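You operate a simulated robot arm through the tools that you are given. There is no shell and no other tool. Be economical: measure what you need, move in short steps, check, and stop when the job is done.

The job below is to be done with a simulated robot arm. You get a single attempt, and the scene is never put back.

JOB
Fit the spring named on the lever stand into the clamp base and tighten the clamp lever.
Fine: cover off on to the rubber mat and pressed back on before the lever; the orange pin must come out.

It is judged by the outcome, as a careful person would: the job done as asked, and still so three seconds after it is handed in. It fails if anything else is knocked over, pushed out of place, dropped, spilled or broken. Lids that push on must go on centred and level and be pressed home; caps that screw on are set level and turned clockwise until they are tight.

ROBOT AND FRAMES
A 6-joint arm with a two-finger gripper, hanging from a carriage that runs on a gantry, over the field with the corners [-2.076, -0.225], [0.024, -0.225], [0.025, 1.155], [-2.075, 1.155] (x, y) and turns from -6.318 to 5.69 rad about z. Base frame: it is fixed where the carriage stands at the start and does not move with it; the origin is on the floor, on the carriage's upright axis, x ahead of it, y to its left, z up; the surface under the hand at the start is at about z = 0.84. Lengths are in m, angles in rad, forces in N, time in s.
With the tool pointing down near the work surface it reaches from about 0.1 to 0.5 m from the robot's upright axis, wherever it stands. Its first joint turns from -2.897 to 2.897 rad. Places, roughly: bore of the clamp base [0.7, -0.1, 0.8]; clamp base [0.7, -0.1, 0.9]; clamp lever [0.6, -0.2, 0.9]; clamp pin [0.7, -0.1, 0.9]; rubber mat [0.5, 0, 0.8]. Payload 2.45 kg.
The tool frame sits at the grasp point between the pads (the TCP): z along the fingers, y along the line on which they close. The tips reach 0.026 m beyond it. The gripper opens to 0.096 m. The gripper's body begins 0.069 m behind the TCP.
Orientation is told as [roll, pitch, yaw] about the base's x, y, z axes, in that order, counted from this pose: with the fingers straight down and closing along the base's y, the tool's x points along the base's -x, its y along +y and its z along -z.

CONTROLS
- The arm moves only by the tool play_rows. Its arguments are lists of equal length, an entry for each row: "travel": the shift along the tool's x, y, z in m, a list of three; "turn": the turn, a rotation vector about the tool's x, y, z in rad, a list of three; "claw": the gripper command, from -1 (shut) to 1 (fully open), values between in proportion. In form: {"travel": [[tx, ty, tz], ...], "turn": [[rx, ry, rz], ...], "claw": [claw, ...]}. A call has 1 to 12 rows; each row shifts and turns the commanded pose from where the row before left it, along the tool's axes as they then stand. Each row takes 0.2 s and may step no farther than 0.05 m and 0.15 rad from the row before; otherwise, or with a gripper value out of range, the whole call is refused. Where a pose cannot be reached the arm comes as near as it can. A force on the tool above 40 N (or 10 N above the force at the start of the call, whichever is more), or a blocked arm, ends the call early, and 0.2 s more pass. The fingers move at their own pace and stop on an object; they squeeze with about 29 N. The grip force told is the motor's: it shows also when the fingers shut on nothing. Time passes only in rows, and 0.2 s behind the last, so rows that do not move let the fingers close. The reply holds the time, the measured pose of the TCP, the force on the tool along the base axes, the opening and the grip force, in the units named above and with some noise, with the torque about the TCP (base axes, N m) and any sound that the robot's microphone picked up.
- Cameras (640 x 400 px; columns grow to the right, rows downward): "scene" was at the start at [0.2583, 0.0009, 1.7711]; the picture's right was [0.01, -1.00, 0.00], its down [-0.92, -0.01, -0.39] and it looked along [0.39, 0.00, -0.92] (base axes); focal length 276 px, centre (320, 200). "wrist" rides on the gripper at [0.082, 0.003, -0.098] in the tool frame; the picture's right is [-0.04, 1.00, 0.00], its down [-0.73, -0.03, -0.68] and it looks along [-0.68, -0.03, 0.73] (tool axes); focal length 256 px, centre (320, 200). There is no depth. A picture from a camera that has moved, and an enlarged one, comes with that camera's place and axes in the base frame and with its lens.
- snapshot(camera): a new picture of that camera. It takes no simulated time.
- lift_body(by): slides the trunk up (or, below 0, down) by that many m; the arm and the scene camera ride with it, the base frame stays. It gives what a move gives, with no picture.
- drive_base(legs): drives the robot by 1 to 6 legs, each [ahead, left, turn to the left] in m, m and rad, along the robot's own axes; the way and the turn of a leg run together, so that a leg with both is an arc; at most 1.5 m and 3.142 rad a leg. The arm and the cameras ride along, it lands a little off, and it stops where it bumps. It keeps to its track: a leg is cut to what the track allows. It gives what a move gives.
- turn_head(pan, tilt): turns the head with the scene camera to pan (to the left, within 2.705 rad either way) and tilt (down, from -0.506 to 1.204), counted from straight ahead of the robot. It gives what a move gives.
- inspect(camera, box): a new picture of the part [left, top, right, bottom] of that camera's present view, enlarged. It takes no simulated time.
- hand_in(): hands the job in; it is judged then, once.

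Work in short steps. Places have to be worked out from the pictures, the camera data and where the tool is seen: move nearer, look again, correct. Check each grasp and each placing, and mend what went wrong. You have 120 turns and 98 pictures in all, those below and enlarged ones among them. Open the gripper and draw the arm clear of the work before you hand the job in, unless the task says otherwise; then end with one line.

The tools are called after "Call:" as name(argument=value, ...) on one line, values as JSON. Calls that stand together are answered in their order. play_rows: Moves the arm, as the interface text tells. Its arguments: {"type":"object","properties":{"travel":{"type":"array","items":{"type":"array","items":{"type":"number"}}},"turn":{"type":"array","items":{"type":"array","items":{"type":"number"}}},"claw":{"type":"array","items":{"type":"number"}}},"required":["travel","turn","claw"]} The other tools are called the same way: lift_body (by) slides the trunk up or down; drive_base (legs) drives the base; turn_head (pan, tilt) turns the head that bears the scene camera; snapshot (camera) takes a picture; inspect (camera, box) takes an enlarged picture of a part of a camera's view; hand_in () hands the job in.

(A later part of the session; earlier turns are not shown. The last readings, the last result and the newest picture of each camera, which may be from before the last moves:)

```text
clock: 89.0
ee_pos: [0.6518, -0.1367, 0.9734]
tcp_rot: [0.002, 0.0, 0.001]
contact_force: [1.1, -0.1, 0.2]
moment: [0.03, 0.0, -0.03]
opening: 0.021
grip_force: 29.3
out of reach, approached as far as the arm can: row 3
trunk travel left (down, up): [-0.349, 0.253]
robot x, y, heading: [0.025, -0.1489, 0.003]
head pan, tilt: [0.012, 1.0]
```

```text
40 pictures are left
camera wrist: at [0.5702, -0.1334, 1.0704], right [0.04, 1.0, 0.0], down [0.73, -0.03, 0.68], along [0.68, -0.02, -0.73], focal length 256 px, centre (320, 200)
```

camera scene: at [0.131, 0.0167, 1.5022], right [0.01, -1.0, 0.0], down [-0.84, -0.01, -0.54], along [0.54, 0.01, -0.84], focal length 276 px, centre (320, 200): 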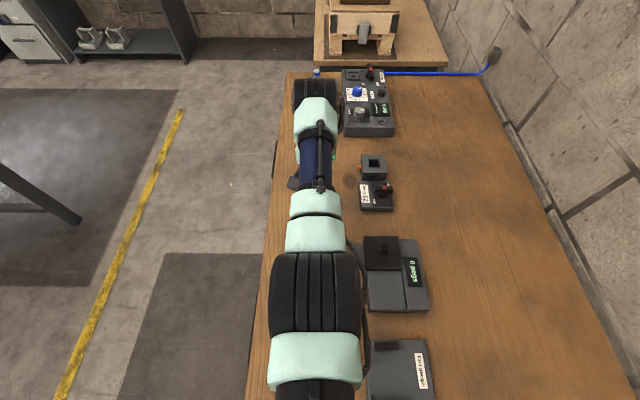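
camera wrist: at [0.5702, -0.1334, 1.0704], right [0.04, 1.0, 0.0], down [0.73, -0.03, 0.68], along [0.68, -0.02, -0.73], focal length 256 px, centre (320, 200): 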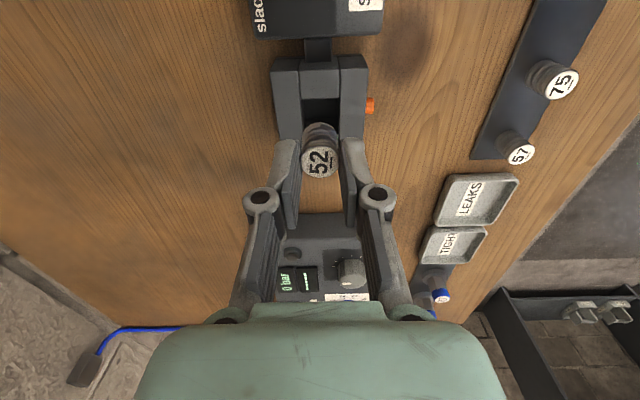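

Reach stops 8 mm short. I'll raise the hand and lower the trunk by 0.10 to gain reach.

Call:
play_rows(travel=[[0, 0, -0.03], [0, 0, -0.03], [0, 0, 0]], turn=[[0, 0, 0], [0, 0, 0], [0, 0, 0]], claw=[-1, -1, -1])

Call:
lift_body(by=-0.1)

Call:
play_rows(travel=[[-0.008, 0, 0], [0, 0, 0]], turn=[[0, 0, 0], [0, 0, 0]], claw=[-1, -1])

Call:
inspect(camera="wrist", box=[220, 60, 420, 220])

```text
clock: 89.8
ee_pos: [0.6516, -0.1346, 1.0326]
tcp_rot: [0.002, -0.001, 0.003]
contact_force: [0.3, 0.5, -0.5]
moment: [0.03, 0.03, 0.0]
opening: 0.0212
grip_force: 28.9
trunk travel left (down, up): [-0.349, 0.253]
robot x, y, heading: [0.0219, -0.1502, 0.0]
head pan, tilt: [0.012, 1.0]
```

```text
clock: 91.1
ee_pos: [0.651, -0.1346, 0.9329]
tcp_rot: [0.001, 0.0, 0.002]
contact_force: [0.8, -0.6, -0.5]
moment: [0.03, -0.04, -0.01]
opening: 0.0209
grip_force: 29.3
trunk travel left (down, up): [-0.249, 0.353]
robot x, y, heading: [0.0254, -0.1519, -0.005]
head pan, tilt: [0.012, 1.0]
```

```text
clock: 91.7
ee_pos: [0.6606, -0.1344, 0.9321]
tcp_rot: [0.002, 0.0, 0.001]
contact_force: [0.0, 0.8, -0.1]
moment: [0.01, 0.0, -0.02]
opening: 0.0212
grip_force: 28.9
trunk travel left (down, up): [-0.249, 0.353]
robot x, y, heading: [0.0249, -0.1508, 0.002]
head pan, tilt: [0.012, 1.0]
```

```text
2.50 times, centred on (320, 140) of wrist
camera zoom: at [0.5782, -0.1324, 1.0299], right [0.04, 1.0, 0.0], down [0.73, -0.03, 0.68], along [0.68, -0.02, -0.73], focal length 640 px, centre (320, 350)
```

zoom: 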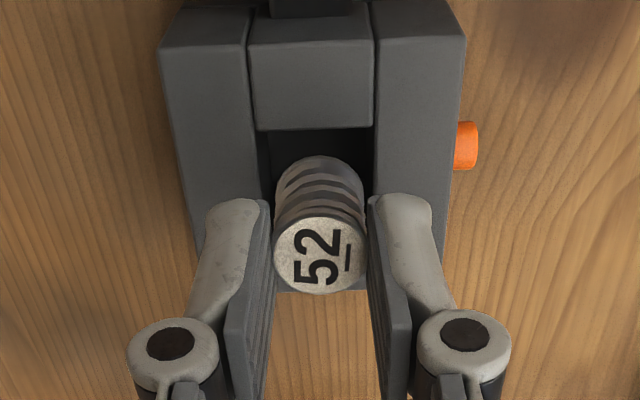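

The spring is centred over the bore (bore centre about 0.6605, -0.136, 28–29 mm square). I'll lower it in.

Call:
play_rows(travel=[[0, -0.0015, 0.007], [0, 0, 0.006], [0, 0, 0.005], [0, 0, 0.003], [0, 0, 0.002], [0, 0, 0]], turn=[[0, 0, 0], [0, 0, 0], [0, 0, 0], [0, 0, 0], [0, 0, 0], [0, 0, 0]], claw=[-1, -1, -1, -1, -1, -1])

Call:
inspect(camera="wrist", box=[220, 80, 420, 240])

```text
clock: 93.1
ee_pos: [0.6603, -0.1366, 0.9099]
tcp_rot: [0.001, 0.0, 0.003]
contact_force: [0.2, 0.2, 0.4]
moment: [0.0, 0.04, -0.04]
opening: 0.0211
grip_force: 28.8
trunk travel left (down, up): [-0.249, 0.353]
robot x, y, heading: [0.0236, -0.1522, -0.004]
head pan, tilt: [0.012, 1.0]
```

```text
2.50 times, centred on (320, 160) of wrist
camera zoom: at [0.5782, -0.1339, 1.007], right [0.04, 1.0, 0.0], down [0.73, -0.03, 0.68], along [0.68, -0.02, -0.73], focal length 640 px, centre (320, 300)
```

zoom: 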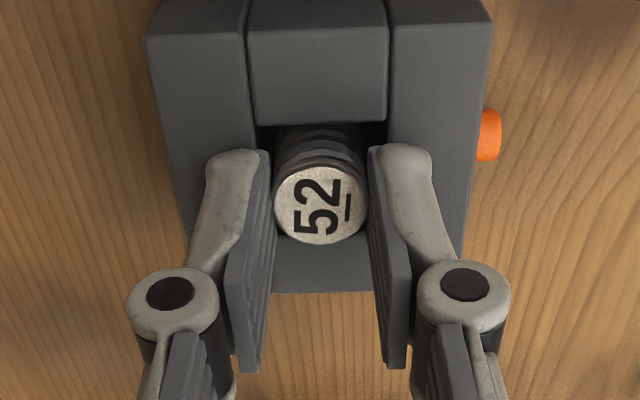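

The spring is entering the bore freely. I'll go a bit lower until something touches.

Call:
play_rows(travel=[[0, 0, 0.002], [0, 0, 0.0015], [0, 0, 0.0015], [0, 0, 0]], turn=[[0, 0, 0], [0, 0, 0], [0, 0, 0], [0, 0, 0]], claw=[-1, -1, -1, -1])

```text
clock: 94.3
ee_pos: [0.6596, -0.1361, 0.9065]
tcp_rot: [0.002, 0.0, 0.002]
contact_force: [-6.2, 0.5, 13.1]
moment: [-0.13, 0.19, -0.07]
opening: 0.0213
grip_force: 28.1
trunk travel left (down, up): [-0.249, 0.353]
robot x, y, heading: [0.0241, -0.1509, -0.001]
head pan, tilt: [0.012, 1.0]
stopped in row 4: the force on the tool passed its limit at 42 N (the readings are from after the stop); the commanded pose is now the measured one
```

Contact at 0.9065, probably tips on the box top. I'll back off 1 mm, release, and look.

Call:
play_rows(travel=[[0, 0, -0.001], [0, 0, 0], [0, 0, 0], [0, 0, -0.02], [0, 0, -0.015], [0, 0, 0]], turn=[[0, 0, 0], [0, 0, 0], [0, 0, 0], [0, 0, 0], [0, 0, 0], [0, 0, 0]], claw=[-1, -0.3, -0.3, -0.3, -0.3, -0.3])

Call:
inspect(camera="wrist", box=[220, 50, 420, 210])

```text
clock: 95.7
ee_pos: [0.6606, -0.1365, 0.9412]
tcp_rot: [0.003, -0.001, 0.004]
contact_force: [-0.5, -0.9, -0.1]
moment: [0.0, 0.05, 0.05]
opening: 0.0335
grip_force: 0.1
trunk travel left (down, up): [-0.249, 0.353]
robot x, y, heading: [0.0205, -0.1546, -0.004]
head pan, tilt: [0.012, 1.0]
```

```text
2.50 times, centred on (320, 130) of wrist
camera zoom: at [0.5782, -0.1338, 1.0399], right [0.04, 1.0, 0.0], down [0.73, -0.03, 0.68], along [0.68, -0.02, -0.73], focal length 640 px, centre (320, 375)
```

zoom: 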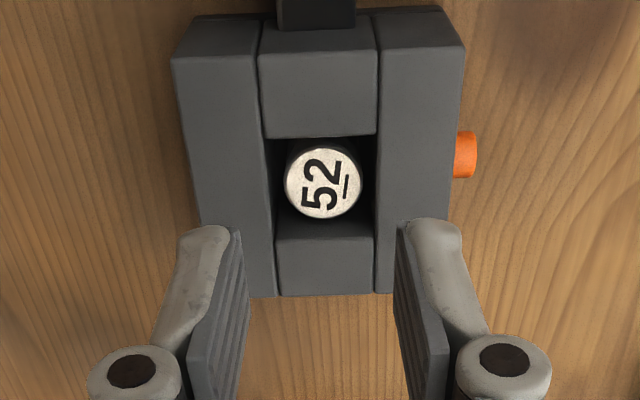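

Spring 52 is seated in the bore with its top about 7 mm below the rim. Now fetch the cover: raise, drive back to the mat, and match its yaw.

Call:
lift_body(by=0.06)

Call:
drive_base(legs=[[-0.1, 0.1, 0], [-0.058, 0.07, 0]])

Call:
play_rows(travel=[[0, 0, 0], [0, 0, 0], [0, 0, 0], [0, 0, 0]], turn=[[0, 0, 0.125], [0, 0, 0.125], [0, 0, 0.128], [0, 0, 0]], claw=[-0.2, -0.2, -0.2, -0.2])

Call:
snapshot(camera="wrist")

```text
clock: 96.7
ee_pos: [0.6602, -0.1366, 1.0014]
tcp_rot: [0.001, 0.0, 0.001]
contact_force: [-0.5, 0.4, 0.1]
moment: [0.01, -0.02, -0.02]
opening: 0.0337
grip_force: 0.1
trunk travel left (down, up): [-0.309, 0.293]
robot x, y, heading: [0.0215, -0.1487, 0.001]
head pan, tilt: [0.012, 1.0]
```

```text
clock: 98.7
ee_pos: [0.5017, 0.0336, 1.0025]
tcp_rot: [0.003, 0.0, 0.002]
contact_force: [-0.8, 0.4, 0.9]
moment: [0.02, 0.03, -0.02]
opening: 0.0336
grip_force: 0.1
trunk travel left (down, up): [-0.309, 0.293]
robot x, y, heading: [-0.1349, 0.0204, -0.003]
head pan, tilt: [0.012, 1.0]
```

```text
clock: 99.7
ee_pos: [0.5028, 0.0348, 1.0032]
tcp_rot: [0.001, 0.001, -0.376]
contact_force: [1.1, 0.5, -0.2]
moment: [0.0, 0.01, -0.01]
opening: 0.0383
grip_force: 0.1
trunk travel left (down, up): [-0.309, 0.293]
robot x, y, heading: [-0.1339, 0.0186, 0.002]
head pan, tilt: [0.012, 1.0]
```

```text
36 pictures are left
camera wrist: at [0.427, 0.0663, 1.1], right [0.41, 0.91, 0.0], down [0.67, -0.3, 0.68], along [0.62, -0.27, -0.73], focal length 256 px, centre (320, 200)
```

wrist: 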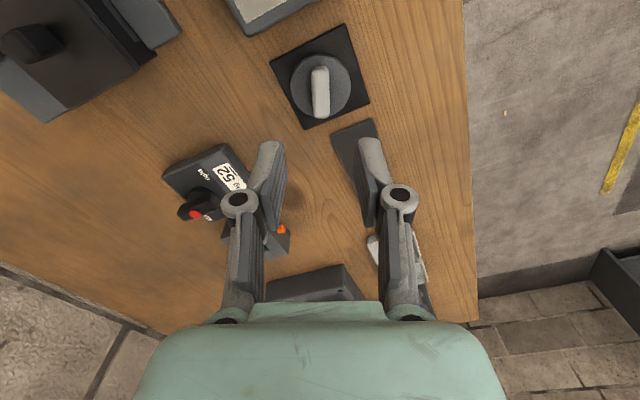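

Aligned over the cover. I'll lower with the trunk and take a close view to centre on the disc.

Call:
lift_body(by=-0.1)

Call:
inspect(camera="wrist", box=[220, 60, 420, 220])

```text
clock: 101.0
ee_pos: [0.5033, 0.0336, 0.9022]
tcp_rot: [0.001, 0.002, -0.376]
contact_force: [0.5, 0.7, 0.0]
moment: [-0.01, -0.03, -0.03]
opening: 0.0384
grip_force: 0.1
trunk travel left (down, up): [-0.209, 0.393]
robot x, y, heading: [-0.1364, 0.0182, 0.001]
head pan, tilt: [0.012, 1.0]
```

```text
2.50 times, centred on (320, 140) of wrist
camera zoom: at [0.427, 0.0662, 1.0], right [0.4, 0.91, 0.0], down [0.67, -0.3, 0.68], along [0.62, -0.27, -0.73], focal length 640 px, centre (320, 350)
```

zoom: 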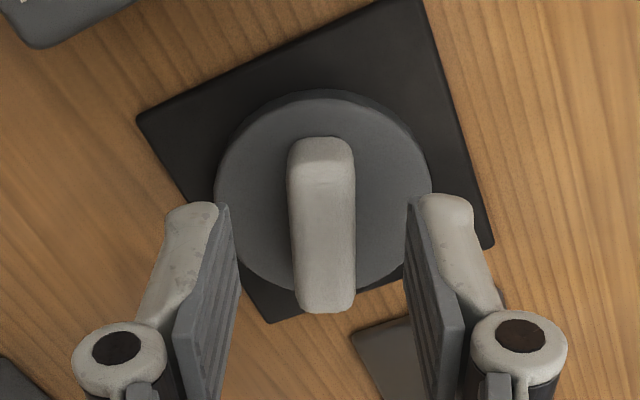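

TCP and disc centre agree within 1 mm. I'll descend to grip the knob.

Call:
play_rows(travel=[[0, 0, 0.011], [0, 0, 0.01], [0, 0, 0], [0, 0, 0], [0, 0, 0], [0, 0, 0]], turn=[[0, 0, 0], [0, 0, 0], [0, 0, 0], [0, 0, 0], [0, 0, 0], [0, 0, 0]], claw=[-0.2, -0.2, -0.2, -1, -1, -1])

Call:
lift_body(by=0.1)

Call:
snapshot(camera="wrist")

```text
clock: 102.5
ee_pos: [0.502, 0.034, 0.8806]
tcp_rot: [0.002, 0.0, -0.376]
contact_force: [0.6, 0.5, -0.1]
moment: [0.02, -0.04, -0.03]
opening: 0.0152
grip_force: 29.0
trunk travel left (down, up): [-0.209, 0.393]
robot x, y, heading: [-0.1336, 0.0183, -0.0]
head pan, tilt: [0.012, 1.0]
```

```text
clock: 103.8
ee_pos: [0.501, 0.0339, 0.9804]
tcp_rot: [0.0, -0.001, -0.376]
contact_force: [-0.4, -0.2, 0.2]
moment: [-0.02, 0.01, 0.04]
opening: 0.015
grip_force: 29.1
trunk travel left (down, up): [-0.309, 0.293]
robot x, y, heading: [-0.1352, 0.0165, -0.001]
head pan, tilt: [0.012, 1.0]
```

```text
34 pictures are left
camera wrist: at [0.4266, 0.0663, 1.0787], right [0.4, 0.91, 0.0], down [0.67, -0.3, 0.68], along [0.62, -0.27, -0.73], focal length 256 px, centre (320, 200)
```

wrist: 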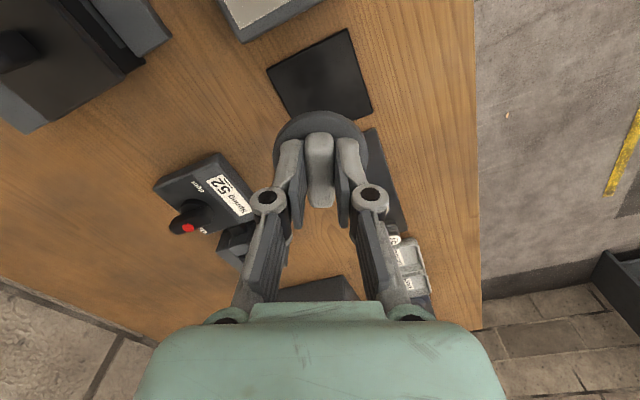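

It's held level. I'll drive to the base and straighten yaw.

Call:
drive_base(legs=[[0.058, -0.07, 0], [0.1, -0.1, 0]])

Call:
play_rows(travel=[[0, 0, 0], [0, 0, 0], [0, 0, 0], [0, 0, 0]], turn=[[0, 0, -0.125], [0, 0, -0.125], [0, 0, -0.126], [0, 0, 0]], claw=[-1, -1, -1, -1])

Call:
snapshot(camera="wrist")

```text
clock: 105.8
ee_pos: [0.6607, -0.1367, 0.9803]
tcp_rot: [0.001, 0.0, -0.377]
contact_force: [0.1, 0.9, -0.2]
moment: [0.0, 0.03, 0.0]
opening: 0.0153
grip_force: 28.7
trunk travel left (down, up): [-0.309, 0.293]
robot x, y, heading: [0.024, -0.1506, -0.002]
head pan, tilt: [0.012, 1.0]
```

```text
clock: 106.8
ee_pos: [0.6599, -0.1361, 0.9811]
tcp_rot: [0.003, -0.001, 0.001]
contact_force: [0.6, 0.2, -1.1]
moment: [0.0, -0.01, 0.01]
opening: 0.0151
grip_force: 29.2
trunk travel left (down, up): [-0.309, 0.293]
robot x, y, heading: [0.0228, -0.1509, -0.003]
head pan, tilt: [0.012, 1.0]
```

```text
33 pictures are left
camera wrist: at [0.5783, -0.1338, 1.0787], right [0.04, 1.0, 0.0], down [0.73, -0.03, 0.68], along [0.68, -0.03, -0.73], focal length 256 px, centre (320, 200)
```

wrist: 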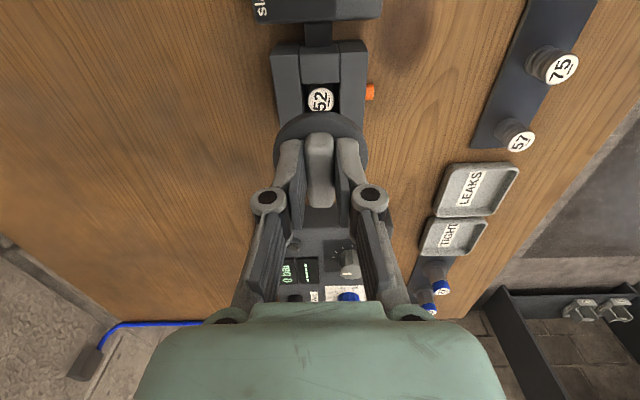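

Centred at (0.660, -0.136). I'll lower most of the way and check the alignment.

Call:
lift_body(by=-0.055)

Call:
inspect(camera="wrist", box=[220, 60, 420, 220])

```text
clock: 107.8
ee_pos: [0.6601, -0.1361, 0.9262]
tcp_rot: [0.001, 0.001, -0.001]
contact_force: [0.3, 0.4, -0.9]
moment: [0.01, 0.03, 0.01]
opening: 0.015
grip_force: 29.0
trunk travel left (down, up): [-0.254, 0.348]
robot x, y, heading: [0.0243, -0.1507, -0.001]
head pan, tilt: [0.012, 1.0]
```

```text
2.50 times, centred on (320, 140) of wrist
camera zoom: at [0.5785, -0.1337, 1.0238], right [0.04, 1.0, 0.0], down [0.73, -0.03, 0.68], along [0.68, -0.03, -0.73], focal length 640 px, centre (320, 350)
```

zoom: 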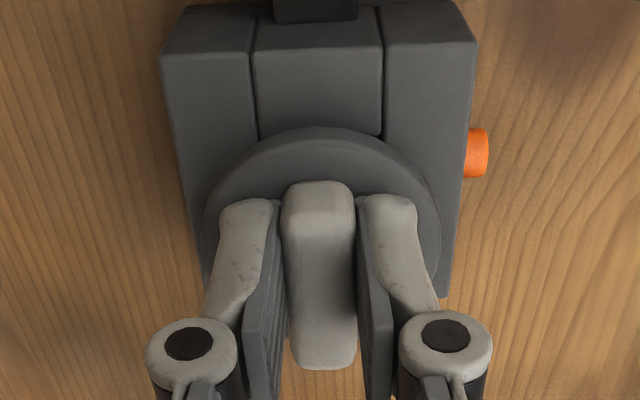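

The alignment looks right. Press down in small steps.

Call:
play_rows(travel=[[0, 0, 0.004], [0, 0, 0.003], [0, 0, 0.003], [0, 0, 0.002], [0, 0, 0.002], [0, 0, 0]], turn=[[0, 0, 0], [0, 0, 0], [0, 0, 0], [0, 0, 0], [0, 0, 0], [0, 0, 0]], claw=[-1, -1, -1, -1, -1, -1])

Call:
inspect(camera="wrist", box=[220, 60, 420, 220])

```text
clock: 109.2
ee_pos: [0.6627, -0.136, 0.9146]
tcp_rot: [0.002, -0.003, -0.001]
contact_force: [-10.5, -0.6, 32.6]
moment: [-0.05, 0.2, 0.01]
opening: 0.0152
grip_force: 29.4
trunk travel left (down, up): [-0.254, 0.348]
robot x, y, heading: [0.0238, -0.1546, 0.001]
head pan, tilt: [0.012, 1.0]
```

```text
2.50 times, centred on (320, 140) of wrist
camera zoom: at [0.5798, -0.1338, 1.0118], right [0.04, 1.0, 0.0], down [0.73, -0.03, 0.68], along [0.68, -0.03, -0.73], focal length 640 px, centre (320, 350)
```

zoom: 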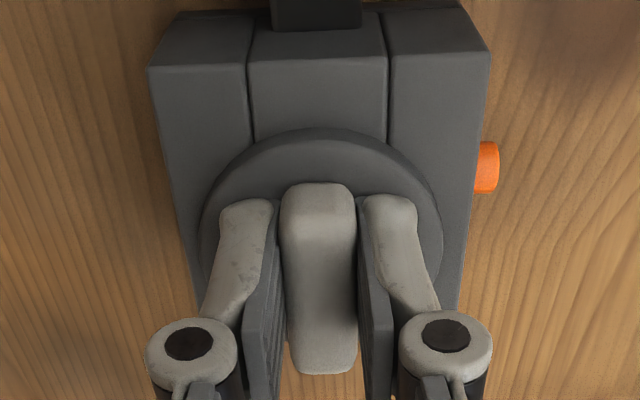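

32 N down with no snap yet, and it has drifted 2.5 mm in +x. I'll correct that and press harder.

Call:
play_rows(travel=[[0.003, 0, -0.002], [0, 0, 0]], turn=[[0, 0, 0], [0, 0, 0]], claw=[-1, -1])

Call:
play_rows(travel=[[0.001, 0, 0.002], [0.0005, 0, 0.001], [0.0005, 0, 0.001], [0.0005, 0, 0.001]], turn=[[0, 0, 0], [0, 0, 0], [0, 0, 0], [0, 0, 0]], claw=[-1, -1, -1, -1])

```text
clock: 109.8
ee_pos: [0.6589, -0.1378, 0.9136]
tcp_rot: [0.0, -0.002, -0.002]
contact_force: [4.9, -0.3, 8.6]
moment: [-0.01, -0.42, -0.04]
opening: 0.0154
grip_force: 29.2
trunk travel left (down, up): [-0.254, 0.348]
robot x, y, heading: [0.0241, -0.1487, -0.002]
head pan, tilt: [0.012, 1.0]
```

```text
clock: 110.7
ee_pos: [0.6578, -0.1367, 0.912]
tcp_rot: [0.002, -0.006, -0.002]
contact_force: [0.7, 0.4, 12.5]
moment: [-0.06, 0.2, 0.01]
opening: 0.0151
grip_force: 28.5
trunk travel left (down, up): [-0.254, 0.348]
robot x, y, heading: [0.024, -0.1507, -0.004]
head pan, tilt: [0.012, 1.0]
stopped in row 4: the force on the tool passed its limit at 42 N (the readings are from after the stop); the commanded pose is now the measured one
```

No snap was heard, but the hand is now 2.6 mm lower. I'll look at the seating.

Call:
inspect(camera="wrist", box=[220, 60, 420, 220])

```text
2.50 times, centred on (320, 140) of wrist
camera zoom: at [0.5758, -0.1336, 1.0114], right [0.04, 1.0, 0.0], down [0.73, -0.03, 0.68], along [0.68, -0.03, -0.73], focal length 640 px, centre (320, 350)
```

zoom: 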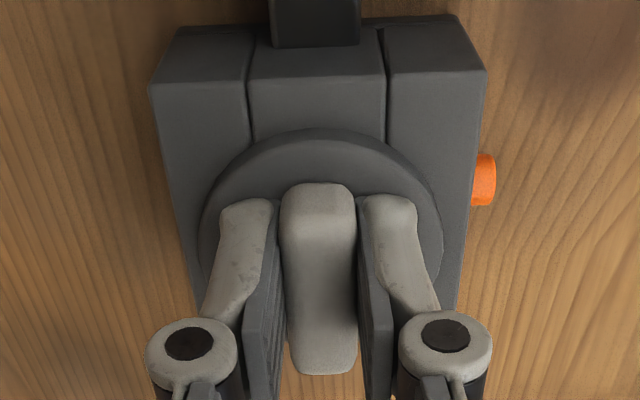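

The near rim is at x≈0.634, and in the original seated view it was about 0.631, so the cover sits 2–3 mm too far in +x. I'll unload, shift back 2.5 mm and press again.

Call:
play_rows(travel=[[0, 0, -0.003], [0.0025, 0, 0], [0, 0, 0.002], [0, 0, 0.001], [0, 0, 0]], turn=[[0, 0, 0], [0, 0, 0], [0, 0, 0], [0, 0, 0], [0, 0, 0]], claw=[-1, -1, -1, -1, -1])

Call:
play_rows(travel=[[0, 0, 0.001], [0.0005, 0, 0.001], [0.0005, 0, 0.001], [0.0005, 0, 0.001], [0, 0, 0.001], [0, 0, 0.001]], turn=[[0, 0, 0], [0, 0, 0], [0, 0, 0], [0, 0, 0], [0, 0, 0], [0, 0, 0]], claw=[-1, -1, -1, -1, -1, -1])

Call:
inspect(camera="wrist", box=[220, 60, 420, 220])

```text
clock: 111.9
ee_pos: [0.6526, -0.137, 0.9138]
tcp_rot: [0.0, -0.007, -0.002]
contact_force: [-16.4, -1.5, 35.0]
moment: [-0.04, 0.79, 0.02]
opening: 0.0149
grip_force: 28.8
trunk travel left (down, up): [-0.254, 0.348]
robot x, y, heading: [0.0216, -0.1525, -0.003]
head pan, tilt: [0.012, 1.0]
```

```text
clock: 112.3
ee_pos: [0.6537, -0.1367, 0.9136]
tcp_rot: [0.001, -0.005, -0.002]
contact_force: [-5.4, -0.2, 11.6]
moment: [-0.04, 0.37, -0.03]
opening: 0.0152
grip_force: 29.8
trunk travel left (down, up): [-0.254, 0.348]
robot x, y, heading: [0.0177, -0.1501, 0.001]
head pan, tilt: [0.012, 1.0]
stopped in row 2: the force on the tool passed its limit at 51 N (the readings are from after the stop); the commanded pose is now the measured one
```

```text
2.50 times, centred on (320, 140) of wrist
camera zoom: at [0.5719, -0.1337, 1.0114], right [0.04, 1.0, 0.0], down [0.73, -0.03, 0.68], along [0.68, -0.03, -0.73], focal length 640 px, centre (320, 350)
```

zoom: 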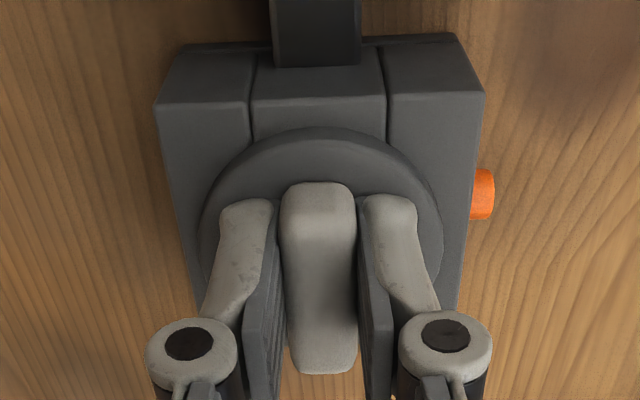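

That overshot slightly: rim-to-box-edge is 28 px, against 35 px originally. I'll unload, go forward 1.5 mm and press again.

Call:
play_rows(travel=[[0, 0, -0.003], [-0.002, 0, 0], [0, 0, 0.002], [0, 0, 0]], turn=[[0, 0, 0], [0, 0, 0], [0, 0, 0], [0, 0, 0]], claw=[-1, -1, -1, -1])

Call:
play_rows(travel=[[0, 0, 0.002], [0.0003, 0, 0.0015], [0.0003, 0, 0.0015], [0.0003, 0, 0.0015], [0.0003, 0, 0.0015], [0, 0, 0.0015]], turn=[[0, 0, 0], [0, 0, 0], [0, 0, 0], [0, 0, 0], [0, 0, 0], [0, 0, 0]], claw=[-1, -1, -1, -1, -1, -1])

Call:
inspect(camera="wrist", box=[220, 60, 420, 220])

```text
clock: 113.3
ee_pos: [0.6571, -0.1369, 0.9144]
tcp_rot: [0.003, -0.007, -0.003]
contact_force: [0.6, -0.6, -0.5]
moment: [0.0, 0.01, -0.01]
opening: 0.015
grip_force: 29.0
trunk travel left (down, up): [-0.254, 0.348]
robot x, y, heading: [0.0247, -0.1497, -0.002]
head pan, tilt: [0.012, 1.0]
```

```text
clock: 114.1
ee_pos: [0.6556, -0.1365, 0.9141]
tcp_rot: [0.001, -0.007, -0.002]
contact_force: [-5.8, 0.9, 13.0]
moment: [0.0, 0.44, -0.06]
opening: 0.0152
grip_force: 28.9
trunk travel left (down, up): [-0.254, 0.348]
robot x, y, heading: [0.022, -0.1485, -0.002]
head pan, tilt: [0.012, 1.0]
stopped in row 3: the force on the tool passed its limit at 44 N (the readings are from after the stop); the commanded pose is now the measured one
```

```text
2.50 times, centred on (320, 140) of wrist
camera zoom: at [0.5739, -0.1335, 1.0114], right [0.04, 1.0, 0.0], down [0.73, -0.03, 0.68], along [0.68, -0.03, -0.73], focal length 640 px, centre (320, 350)
```

zoom: 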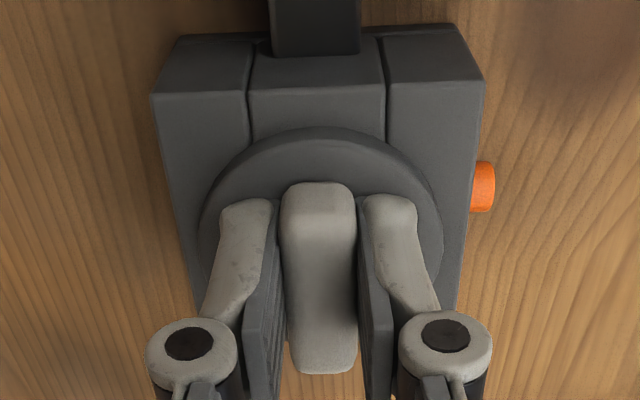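

At x≈0.658 the hand got 2 mm lower than anywhere else, so that's probably the true seat. I'll unload, return there and press straight down.

Call:
play_rows(travel=[[0, 0, -0.003], [-0.003, 0, 0], [0, 0, 0.002], [0, 0, 0]], turn=[[0, 0, 0], [0, 0.006, 0], [0, 0, 0], [0, 0, 0]], claw=[-1, -1, -1, -1])

Call:
play_rows(travel=[[0, 0, 0.002], [0.0004, 0, 0.0015], [0.0004, 0, 0.0015], [0.0004, 0, 0.0015], [0.0004, 0, 0.0015], [0, 0, 0.0015]], turn=[[0, 0, 0], [0, 0, 0], [0, 0, 0], [0, 0, 0], [0, 0, 0], [0, 0, 0]], claw=[-1, -1, -1, -1, -1, -1])

```text
clock: 115.1
ee_pos: [0.6591, -0.1367, 0.9144]
tcp_rot: [0.001, -0.001, -0.001]
contact_force: [-1.1, -0.1, 1.5]
moment: [0.01, -0.05, -0.02]
opening: 0.0152
grip_force: 28.6
trunk travel left (down, up): [-0.254, 0.348]
robot x, y, heading: [0.0218, -0.1528, 0.003]
head pan, tilt: [0.012, 1.0]
```

```text
clock: 115.8
ee_pos: [0.66, -0.1363, 0.9125]
tcp_rot: [0.0, -0.007, -0.002]
contact_force: [-5.8, 0.2, 11.5]
moment: [-0.01, 0.3, -0.01]
opening: 0.015
grip_force: 28.8
trunk travel left (down, up): [-0.254, 0.348]
robot x, y, heading: [0.0251, -0.1512, -0.003]
head pan, tilt: [0.012, 1.0]
stopped in row 3: the force on the tool passed its limit at 44 N (the readings are from after the stop); the commanded pose is now the measured one
```

I'll ramp the force in small stages without tripping the limit.

Call:
play_rows(travel=[[0, 0, 0.001], [0, 0, 0.001], [0, 0, 0]], turn=[[0, 0.003, 0], [0, 0.003, 0], [0, 0, 0]], claw=[-1, -1, -1])

Call:
play_rows(travel=[[0, 0, 0.0006], [0, 0, 0.0006], [0, 0, 0]], turn=[[0, 0, 0], [0, 0, 0], [0, 0, 0]], claw=[-1, -1, -1])

```text
clock: 116.5
ee_pos: [0.6605, -0.1349, 0.9133]
tcp_rot: [0.002, -0.002, -0.003]
contact_force: [-3.7, 0.1, 9.9]
moment: [-0.05, -0.07, -0.03]
opening: 0.0152
grip_force: 28.5
trunk travel left (down, up): [-0.254, 0.348]
robot x, y, heading: [0.0244, -0.1464, -0.001]
head pan, tilt: [0.012, 1.0]
stopped in row 3: the force on the tool passed its limit at 42 N (the readings are from after the stop); the commanded pose is now the measured one
```

```text
clock: 117.3
ee_pos: [0.6616, -0.1364, 0.9135]
tcp_rot: [0.0, 0.0, -0.001]
contact_force: [-15.6, -1.3, 35.3]
moment: [-0.05, 0.45, 0.01]
opening: 0.015
grip_force: 28.9
trunk travel left (down, up): [-0.254, 0.348]
robot x, y, heading: [0.0233, -0.153, 0.002]
head pan, tilt: [0.012, 1.0]
```

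Holding 35 N down with 16 N sideways. I'll take out the sideways part while adding a bit more down.

Call:
play_rows(travel=[[0.0015, 0, 0.0003], [0.0015, 0, 0.0003], [0, 0, 0]], turn=[[0, 0, 0], [0, 0, 0], [0, 0, 0]], claw=[-1, -1, -1])

Call:
inspect(camera="wrist", box=[220, 60, 420, 220])

```text
clock: 118.1
ee_pos: [0.6624, -0.1372, 0.9137]
tcp_rot: [0.001, -0.006, -0.004]
contact_force: [-1.3, -0.8, 30.5]
moment: [-0.07, 0.32, 0.01]
opening: 0.0151
grip_force: 28.5
trunk travel left (down, up): [-0.254, 0.348]
robot x, y, heading: [0.0206, -0.1498, 0.003]
head pan, tilt: [0.012, 1.0]
```

```text
2.50 times, centred on (320, 140) of wrist
camera zoom: at [0.5795, -0.1337, 1.0114], right [0.04, 1.0, 0.0], down [0.73, -0.03, 0.68], along [0.68, -0.03, -0.73], focal length 640 px, centre (320, 350)
```

zoom: 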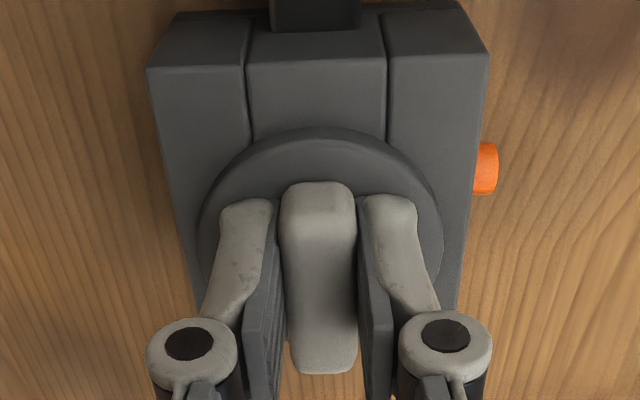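

The cover slid along with the hand (rim gap 66 px, and it should be about 30). I'll unload, move back about 8 mm and verify with the camera before pressing.

Call:
play_rows(travel=[[0, 0, -0.003], [0.004, 0, 0], [0.004, 0, 0], [0, 0, 0]], turn=[[0, 0.005, 0], [0, 0, 0], [0, 0, 0], [0, 0, 0]], claw=[-1, -1, -1, -1])

Call:
inspect(camera="wrist", box=[220, 60, 420, 220])

```text
clock: 119.1
ee_pos: [0.6502, -0.1368, 0.914]
tcp_rot: [0.002, 0.005, -0.001]
contact_force: [0.6, 0.0, 3.1]
moment: [-0.03, -0.15, 0.04]
opening: 0.0153
grip_force: 29.1
trunk travel left (down, up): [-0.254, 0.348]
robot x, y, heading: [0.0264, -0.1509, 0.002]
head pan, tilt: [0.012, 1.0]
```

```text
2.50 times, centred on (320, 140) of wrist
camera zoom: at [0.5689, -0.1336, 1.0125], right [0.04, 1.0, 0.0], down [0.74, -0.03, 0.67], along [0.67, -0.03, -0.74], focal length 640 px, centre (320, 350)
```

zoom: 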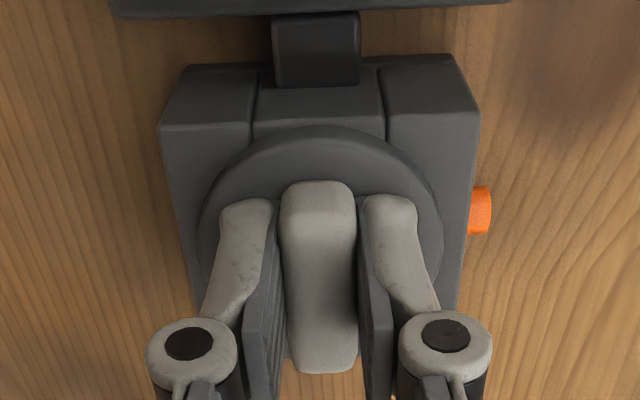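

Using the pin and box edge as references, the right spot is about 2 mm forward of here. I'll shift and press in stages with a slight backward bias against the drift.

Call:
play_rows(travel=[[-0.002, 0, 0], [0, 0, 0.001], [0.0003, 0, 0.001], [0, 0, 0]], turn=[[0, -0.005, 0], [0, 0, 0], [0, 0, 0], [0, 0, 0]], claw=[-1, -1, -1, -1])

Call:
play_rows(travel=[[0.0003, 0, 0.0008], [0, 0, 0]], turn=[[0, 0, 0], [0, 0, 0]], claw=[-1, -1])

Call:
inspect(camera="wrist", box=[220, 60, 420, 220])

```text
clock: 120.1
ee_pos: [0.6515, -0.1368, 0.9145]
tcp_rot: [0.002, -0.001, -0.001]
contact_force: [-14.4, -0.9, 29.2]
moment: [0.03, 0.96, -0.02]
opening: 0.0152
grip_force: 28.6
trunk travel left (down, up): [-0.254, 0.348]
robot x, y, heading: [0.025, -0.1523, 0.002]
head pan, tilt: [0.012, 1.0]
```

```text
clock: 120.5
ee_pos: [0.6517, -0.1365, 0.9145]
tcp_rot: [0.003, -0.002, -0.003]
contact_force: [-5.8, 0.2, 10.6]
moment: [-0.04, 0.38, -0.01]
opening: 0.0148
grip_force: 29.6
trunk travel left (down, up): [-0.254, 0.348]
robot x, y, heading: [0.0215, -0.1507, -0.001]
head pan, tilt: [0.012, 1.0]
stopped in row 2: the force on the tool passed its limit at 43 N (the readings are from after the stop); the commanded pose is now the measured one
```

```text
2.50 times, centred on (320, 140) of wrist
camera zoom: at [0.57, -0.1336, 1.0118], right [0.04, 1.0, 0.0], down [0.73, -0.03, 0.68], along [0.68, -0.03, -0.73], focal length 640 px, centre (320, 350)
```

zoom: 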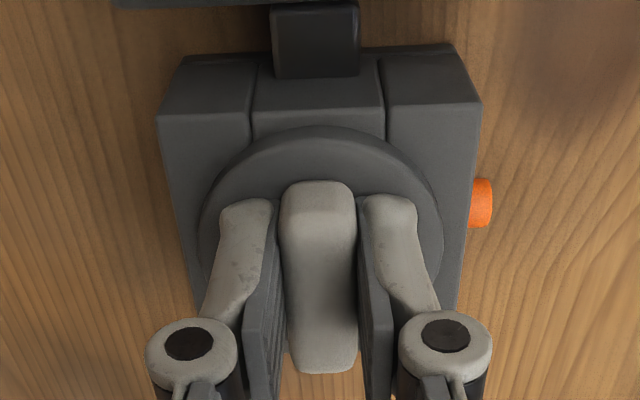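

Now it's aligned like the original (pin-to-rim 75 px). The arm's 40 N cut-off interferes, so I'll add press through the trunk by lowering 3 mm.

Call:
lift_body(by=-0.003)

```text
clock: 121.0
ee_pos: [0.6525, -0.1371, 0.9143]
tcp_rot: [0.002, -0.003, -0.004]
contact_force: [-1.3, 0.1, 4.2]
moment: [0.0, 0.12, 0.0]
opening: 0.0152
grip_force: 28.9
trunk travel left (down, up): [-0.252, 0.35]
robot x, y, heading: [0.0203, -0.1505, 0.0]
head pan, tilt: [0.012, 1.0]
stopped: the force on the tool passed its limit at 44 N (the readings are from after the stop); the commanded pose is now the measured one
```

The torque shows the load sits on the near edge, so gripping the knob is tipping the cover. I'll let go, rise, and press with closed fingertips on the middle of the knob so it levels itself.

Call:
play_rows(travel=[[0, 0, -0.0005], [0, 0, 0], [0, 0, 0], [0, 0, -0.02], [0, 0, -0.02], [0, 0, 0]], turn=[[0, 0, 0], [0, 0, 0], [0, 0, 0], [0, 0, 0], [0, 0, 0], [0, 0, 0]], claw=[-1, -0.1, -0.1, -0.1, -0.1, -0.1])

Call:
inspect(camera="wrist", box=[220, 40, 420, 200])

```text
clock: 122.4
ee_pos: [0.6518, -0.1354, 0.9545]
tcp_rot: [0.002, -0.002, 0.0]
contact_force: [0.2, -0.3, -0.1]
moment: [-0.01, 0.0, -0.02]
opening: 0.0437
grip_force: 0.0
trunk travel left (down, up): [-0.252, 0.35]
robot x, y, heading: [0.0193, -0.1494, -0.002]
head pan, tilt: [0.012, 1.0]
```

```text
2.50 times, centred on (320, 120) of wrist
camera zoom: at [0.5698, -0.1334, 1.0523], right [0.04, 1.0, 0.0], down [0.73, -0.03, 0.68], along [0.68, -0.03, -0.73], focal length 640 px, centre (320, 400)
```

zoom: 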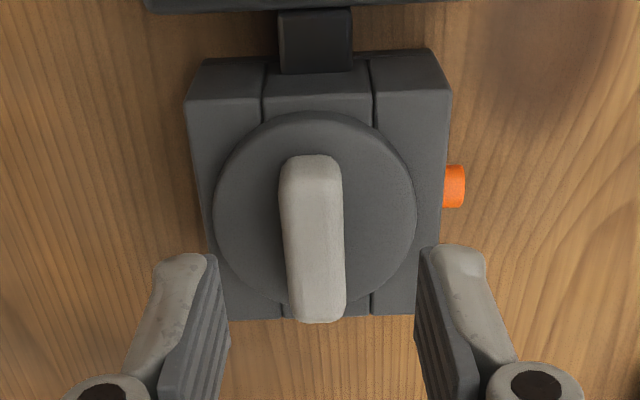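

Now a clear view: the disc centre is at about x 0.657 and the box centre at 0.6595, so the cover sits 2.5 mm too near. I'll regrip, lift a little, shift 2.7 mm, set it down, and then press from the top.

Call:
play_rows(travel=[[0, 0, 0.02], [0, 0, 0.0185], [0, 0, 0], [0, 0, 0], [0, 0, 0], [0, 0, 0]], turn=[[0, 0, 0], [0, 0, 0], [0, 0, 0], [0, 0, 0], [0, 0, 0], [0, 0, 0]], claw=[-0.1, -0.1, -0.1, -1, -1, -1])

Call:
play_rows(travel=[[0, 0, -0.003], [-0.0027, 0.0004, 0], [0, 0, 0], [0, 0, 0.002], [0, 0, 0.001], [0, 0, 0]], turn=[[0, 0, 0], [0, 0, 0], [0, 0, 0], [0, 0, 0], [0, 0, 0], [0, 0, 0]], claw=[-1, -1, -1, -1, -1, -1])

Call:
play_rows(travel=[[0, 0, 0], [0, 0, 0], [0, 0, -0.02], [0, 0, -0.02], [0, 0, 0]], turn=[[0, 0, 0], [0, 0, 0], [0, 0, 0], [0, 0, 0], [0, 0, 0]], claw=[-0.1, -0.1, -0.1, -0.1, -0.1])

Call:
inspect(camera="wrist", box=[220, 40, 420, 200])

```text
clock: 123.8
ee_pos: [0.6524, -0.1356, 0.9157]
tcp_rot: [0.0, -0.004, -0.002]
contact_force: [-0.2, -0.3, 0.4]
moment: [-0.03, -0.01, 0.02]
opening: 0.0149
grip_force: 28.9
trunk travel left (down, up): [-0.252, 0.35]
robot x, y, heading: [0.0221, -0.1524, -0.001]
head pan, tilt: [0.012, 1.0]
```

```text
clock: 125.2
ee_pos: [0.6552, -0.1349, 0.9152]
tcp_rot: [0.003, -0.003, -0.001]
contact_force: [-1.0, -0.2, 1.8]
moment: [-0.07, 0.0, -0.02]
opening: 0.0151
grip_force: 28.3
trunk travel left (down, up): [-0.252, 0.35]
robot x, y, heading: [0.0226, -0.1525, 0.004]
head pan, tilt: [0.012, 1.0]
```

```text
clock: 126.4
ee_pos: [0.6542, -0.1362, 0.9569]
tcp_rot: [0.001, -0.002, -0.002]
contact_force: [0.3, 0.9, 0.0]
moment: [0.03, 0.0, -0.05]
opening: 0.0431
grip_force: 0.1
trunk travel left (down, up): [-0.252, 0.35]
robot x, y, heading: [0.0238, -0.1529, -0.0]
head pan, tilt: [0.012, 1.0]
heard: snap
```

```text
2.50 times, centred on (320, 120) of wrist
camera zoom: at [0.5731, -0.1331, 1.0541], right [0.04, 1.0, 0.0], down [0.73, -0.03, 0.68], along [0.68, -0.03, -0.73], focal length 640 px, centre (320, 400)
```

zoom: 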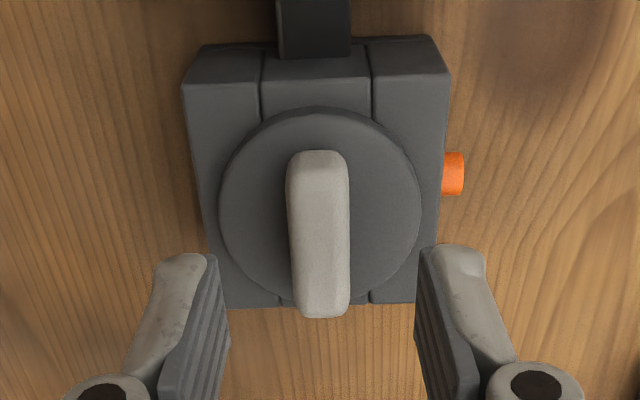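

A snap as it settled, and the disc centre is now at x≈0.660, right on the box. I'll press it home with closed fingertips on the knob to be sure.

Call:
play_rows(travel=[[-0.0055, 0.0005, 0], [0, 0, 0], [0, 0, 0.012], [0, 0, 0.006], [0, 0, 0.004], [0, 0, 0.003], [0, 0, 0.003], [0, 0, 0.002], [0, 0, 0.002], [0, 0, 0.002], [0, 0, 0]], turn=[[0, 0, 0], [0, 0, 0], [0, 0, 0], [0, 0, 0], [0, 0, 0], [0, 0, 0], [0, 0, 0], [0, 0, 0], [0, 0, 0], [0, 0, 0], [0, 0, 0]], claw=[-1, -1, -1, -1, -1, -1, -1, -1, -1, -1, -1])

```text
clock: 128.1
ee_pos: [0.6623, -0.1369, 0.9308]
tcp_rot: [0.003, -0.007, -0.002]
contact_force: [-7.0, -0.2, 12.6]
moment: [0.0, 0.2, 0.02]
opening: 0.006
grip_force: 28.9
trunk travel left (down, up): [-0.252, 0.35]
robot x, y, heading: [0.0234, -0.1505, 0.006]
head pan, tilt: [0.012, 1.0]
stopped in row 8: the force on the tool passed its limit at 45 N (the readings are from after the stop); the commanded pose is now the measured one
```

Pressed to about 45 N on the knob, no further movement. I'll rise and look.

Call:
play_rows(travel=[[0, 0, -0.02], [0, 0, -0.02], [0.005, 0, 0], [0, 0, 0]], turn=[[0, 0, 0], [0, 0.006, 0], [0, 0, 0], [0, 0, 0]], claw=[-0.1, -0.1, -0.1, -0.1])

Call:
inspect(camera="wrist", box=[200, 10, 440, 200])

```text
clock: 129.1
ee_pos: [0.6558, -0.1354, 0.9705]
tcp_rot: [0.002, 0.0, -0.001]
contact_force: [-0.5, 0.2, 0.3]
moment: [0.01, -0.01, -0.02]
opening: 0.0432
grip_force: 0.1
trunk travel left (down, up): [-0.252, 0.35]
robot x, y, heading: [0.0214, -0.1532, 0.001]
head pan, tilt: [0.012, 1.0]
```

```text
2.11 times, centred on (320, 105) of wrist
camera zoom: at [0.5743, -0.1329, 1.0688], right [0.04, 1.0, 0.0], down [0.73, -0.03, 0.68], along [0.68, -0.03, -0.73], focal length 539 px, centre (320, 400)
```

zoom: 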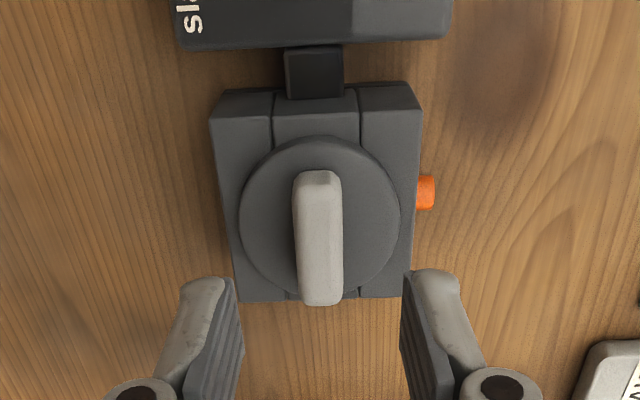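

The cover is centred and level. Now the lever: I'll drive back for a close look at it.

Call:
drive_base(legs=[[-0.15, 0.0, 0]])

Call:
inspect(camera="wrist", box=[220, 80, 420, 250])

Call:
inspect(camera="scene", box=[280, 60, 400, 150])

```text
clock: 130.5
ee_pos: [0.507, -0.1358, 0.9708]
tcp_rot: [0.004, -0.001, -0.002]
contact_force: [-0.3, -0.1, 0.0]
moment: [0.0, 0.0, -0.01]
opening: 0.0432
grip_force: 0.0
trunk travel left (down, up): [-0.252, 0.35]
robot x, y, heading: [-0.1285, -0.15, -0.0]
head pan, tilt: [0.012, 1.0]
```

```text
2.35 times, centred on (320, 165) of wrist
camera zoom: at [0.4252, -0.1332, 1.0687], right [0.04, 1.0, 0.0], down [0.73, -0.03, 0.68], along [0.68, -0.03, -0.73], focal length 602 px, centre (320, 282)
```

zoom: 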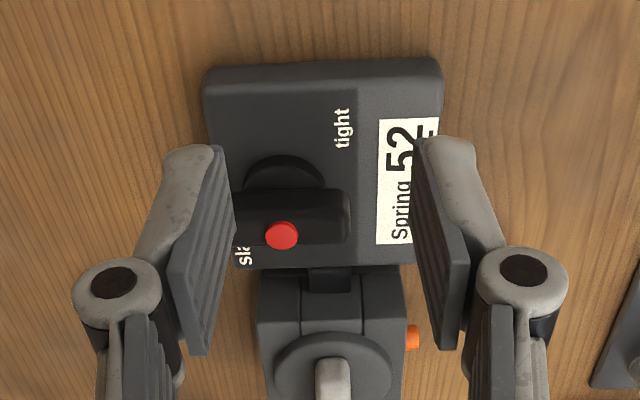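

```text
4.44 times, centred on (340, 105) of scene
camera zoom: at [0.1432, -0.1501, 1.5248], right [0.01, -1.0, 0.0], down [-0.84, -0.01, -0.54], along [0.54, 0.01, -0.84], focal length 1228 px, centre (231, 622)
```

zoom: 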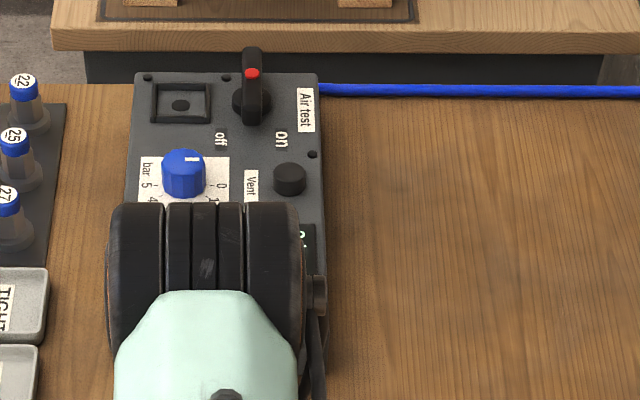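

I place the lever's red dot at (0.5645, -0.154, 0.894), with the bar along y and about 16 mm thick. I'll turn the hand so the fingers close along x and drive over it.

Call:
play_rows(travel=[[0, 0, 0], [0, 0, 0], [0, 0, 0], [0, 0, 0], [0, 0, 0], [0, 0, 0], [0, 0, 0], [0, 0, 0], [0, 0, 0], [0, 0, 0], [0, 0, 0]], turn=[[0, 0, -0.1428], [0, 0, -0.1428], [0, 0, -0.1428], [0, 0, -0.1428], [0, 0, -0.1428], [0, 0, -0.1428], [0, 0, -0.1428], [0, 0, -0.1428], [0, 0, -0.1428], [0, 0, -0.1428], [0, 0, -0.1428]], claw=[0, 0, 0, 0, 0, 0, 0, 0, 0, 0, 0])

Call:
drive_base(legs=[[0.0575, -0.018, 0]])

Call:
snapshot(camera="wrist")

```text
clock: 132.9
ee_pos: [0.5064, -0.136, 0.9706]
tcp_rot: [0.0, -0.001, 1.571]
contact_force: [0.3, -0.4, -0.6]
moment: [0.02, -0.03, -0.02]
opening: 0.0479
grip_force: 0.1
trunk travel left (down, up): [-0.252, 0.35]
robot x, y, heading: [-0.127, -0.148, -0.005]
head pan, tilt: [0.012, 1.0]
```

```text
clock: 133.8
ee_pos: [0.5638, -0.1535, 0.9708]
tcp_rot: [0.001, -0.001, 1.568]
contact_force: [-0.2, 0.1, 0.8]
moment: [-0.01, 0.02, 0.0]
opening: 0.0479
grip_force: 0.0
trunk travel left (down, up): [-0.252, 0.35]
robot x, y, heading: [-0.0662, -0.1675, 0.006]
head pan, tilt: [0.012, 1.0]
```

```text
19 pictures are left
camera wrist: at [0.5608, -0.2361, 1.0687], right [-1.0, 0.04, 0.0], down [0.03, 0.73, 0.68], along [0.03, 0.68, -0.73], focal length 256 px, centre (320, 200)
```

wrist: 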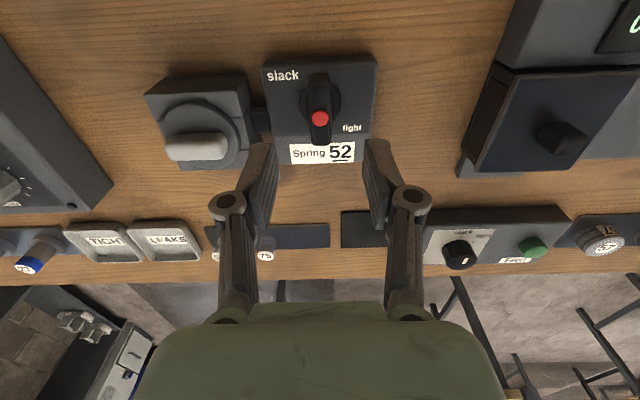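

Call:
inspect(camera="wrist", box=[255, 45, 385, 170])

```text
3.20 times, centred on (320, 108) of wrist
camera zoom: at [0.5608, -0.2361, 1.0687], right [-1.0, 0.04, 0.0], down [0.03, 0.73, 0.68], along [0.03, 0.68, -0.73], focal length 819 px, centre (320, 496)
```

zoom: 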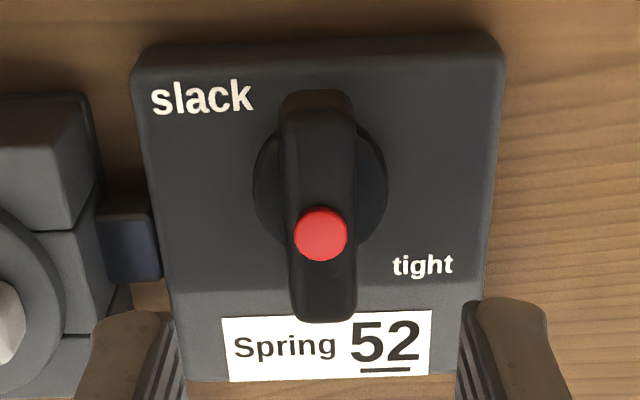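

From the operator side it's clear: the bar stands at "slack", and turning it clockwise 90° takes it to "tight". The tool is right above its pivot, so I'll descend and grip the bar.

Call:
play_rows(travel=[[0, 0, 0.025], [0, 0, 0.025], [0, 0, 0.012], [0, 0, 0], [0, 0, 0], [0, 0, 0], [0, 0, 0]], turn=[[0, 0, 0], [0, 0, 0], [0, 0, 0], [0, 0, 0], [0, 0, 0], [0, 0, 0], [0, 0, 0]], claw=[-0.2, -0.2, -0.2, -0.2, -1, -1, -1])

Call:
snapshot(camera="wrist")

```text
clock: 135.4
ee_pos: [0.5641, -0.1529, 0.9073]
tcp_rot: [0.0, -0.002, 1.568]
contact_force: [8.0, -0.8, -9.9]
moment: [-0.13, -0.21, -0.01]
opening: 0.0168
grip_force: 42.3
trunk travel left (down, up): [-0.252, 0.35]
robot x, y, heading: [-0.0713, -0.166, -0.0]
head pan, tilt: [0.012, 1.0]
```

```text
17 pictures are left
camera wrist: at [0.5606, -0.236, 1.0063], right [-1.0, 0.04, 0.0], down [0.03, 0.73, 0.68], along [0.03, 0.68, -0.73], focal length 256 px, centre (320, 200)
```

wrist: 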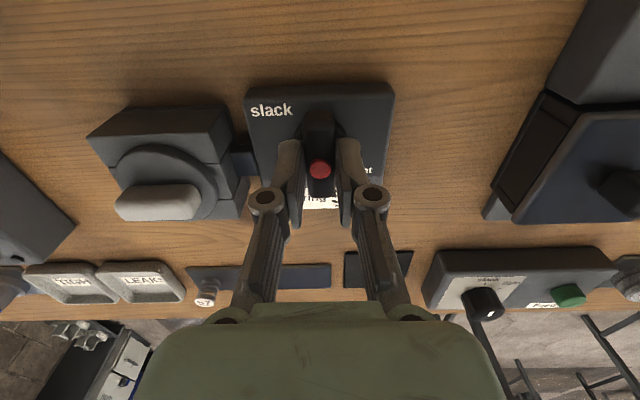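

Gripped. I'll turn clockwise a first portion and watch the torque.

Call:
play_rows(travel=[[0, 0, 0], [0, 0, 0], [0, 0, 0], [0, 0, 0], [0, 0, 0]], turn=[[0, 0, 0.1], [0, 0, 0.1], [0, 0, 0.1], [0, 0, 0.1], [0, 0, 0]], claw=[-1, -1, -1, -1, -1])

Call:
snapshot(camera="wrist")

```text
clock: 136.7
ee_pos: [0.5633, -0.1531, 0.9085]
tcp_rot: [0.001, -0.004, 1.168]
contact_force: [2.2, -0.6, -6.3]
moment: [0.6, -0.25, -0.01]
opening: 0.0167
grip_force: 43.0
trunk travel left (down, up): [-0.252, 0.35]
robot x, y, heading: [-0.0674, -0.1699, -0.002]
head pan, tilt: [0.012, 1.0]
```

```text
16 pictures are left
camera wrist: at [0.5288, -0.2281, 1.0063], right [-0.9, 0.43, 0.0], down [0.32, 0.66, 0.68], along [0.29, 0.62, -0.73], focal length 256 px, centre (320, 200)
```

wrist: 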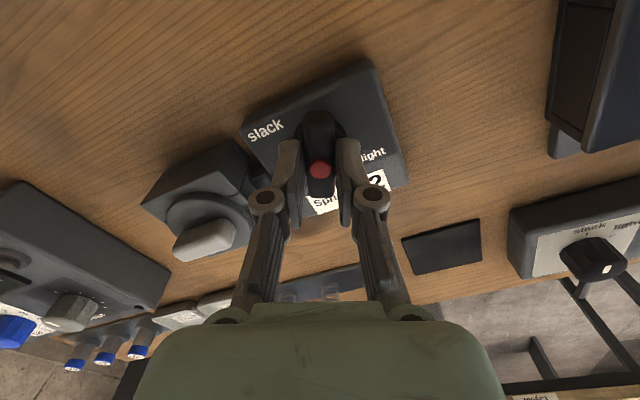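

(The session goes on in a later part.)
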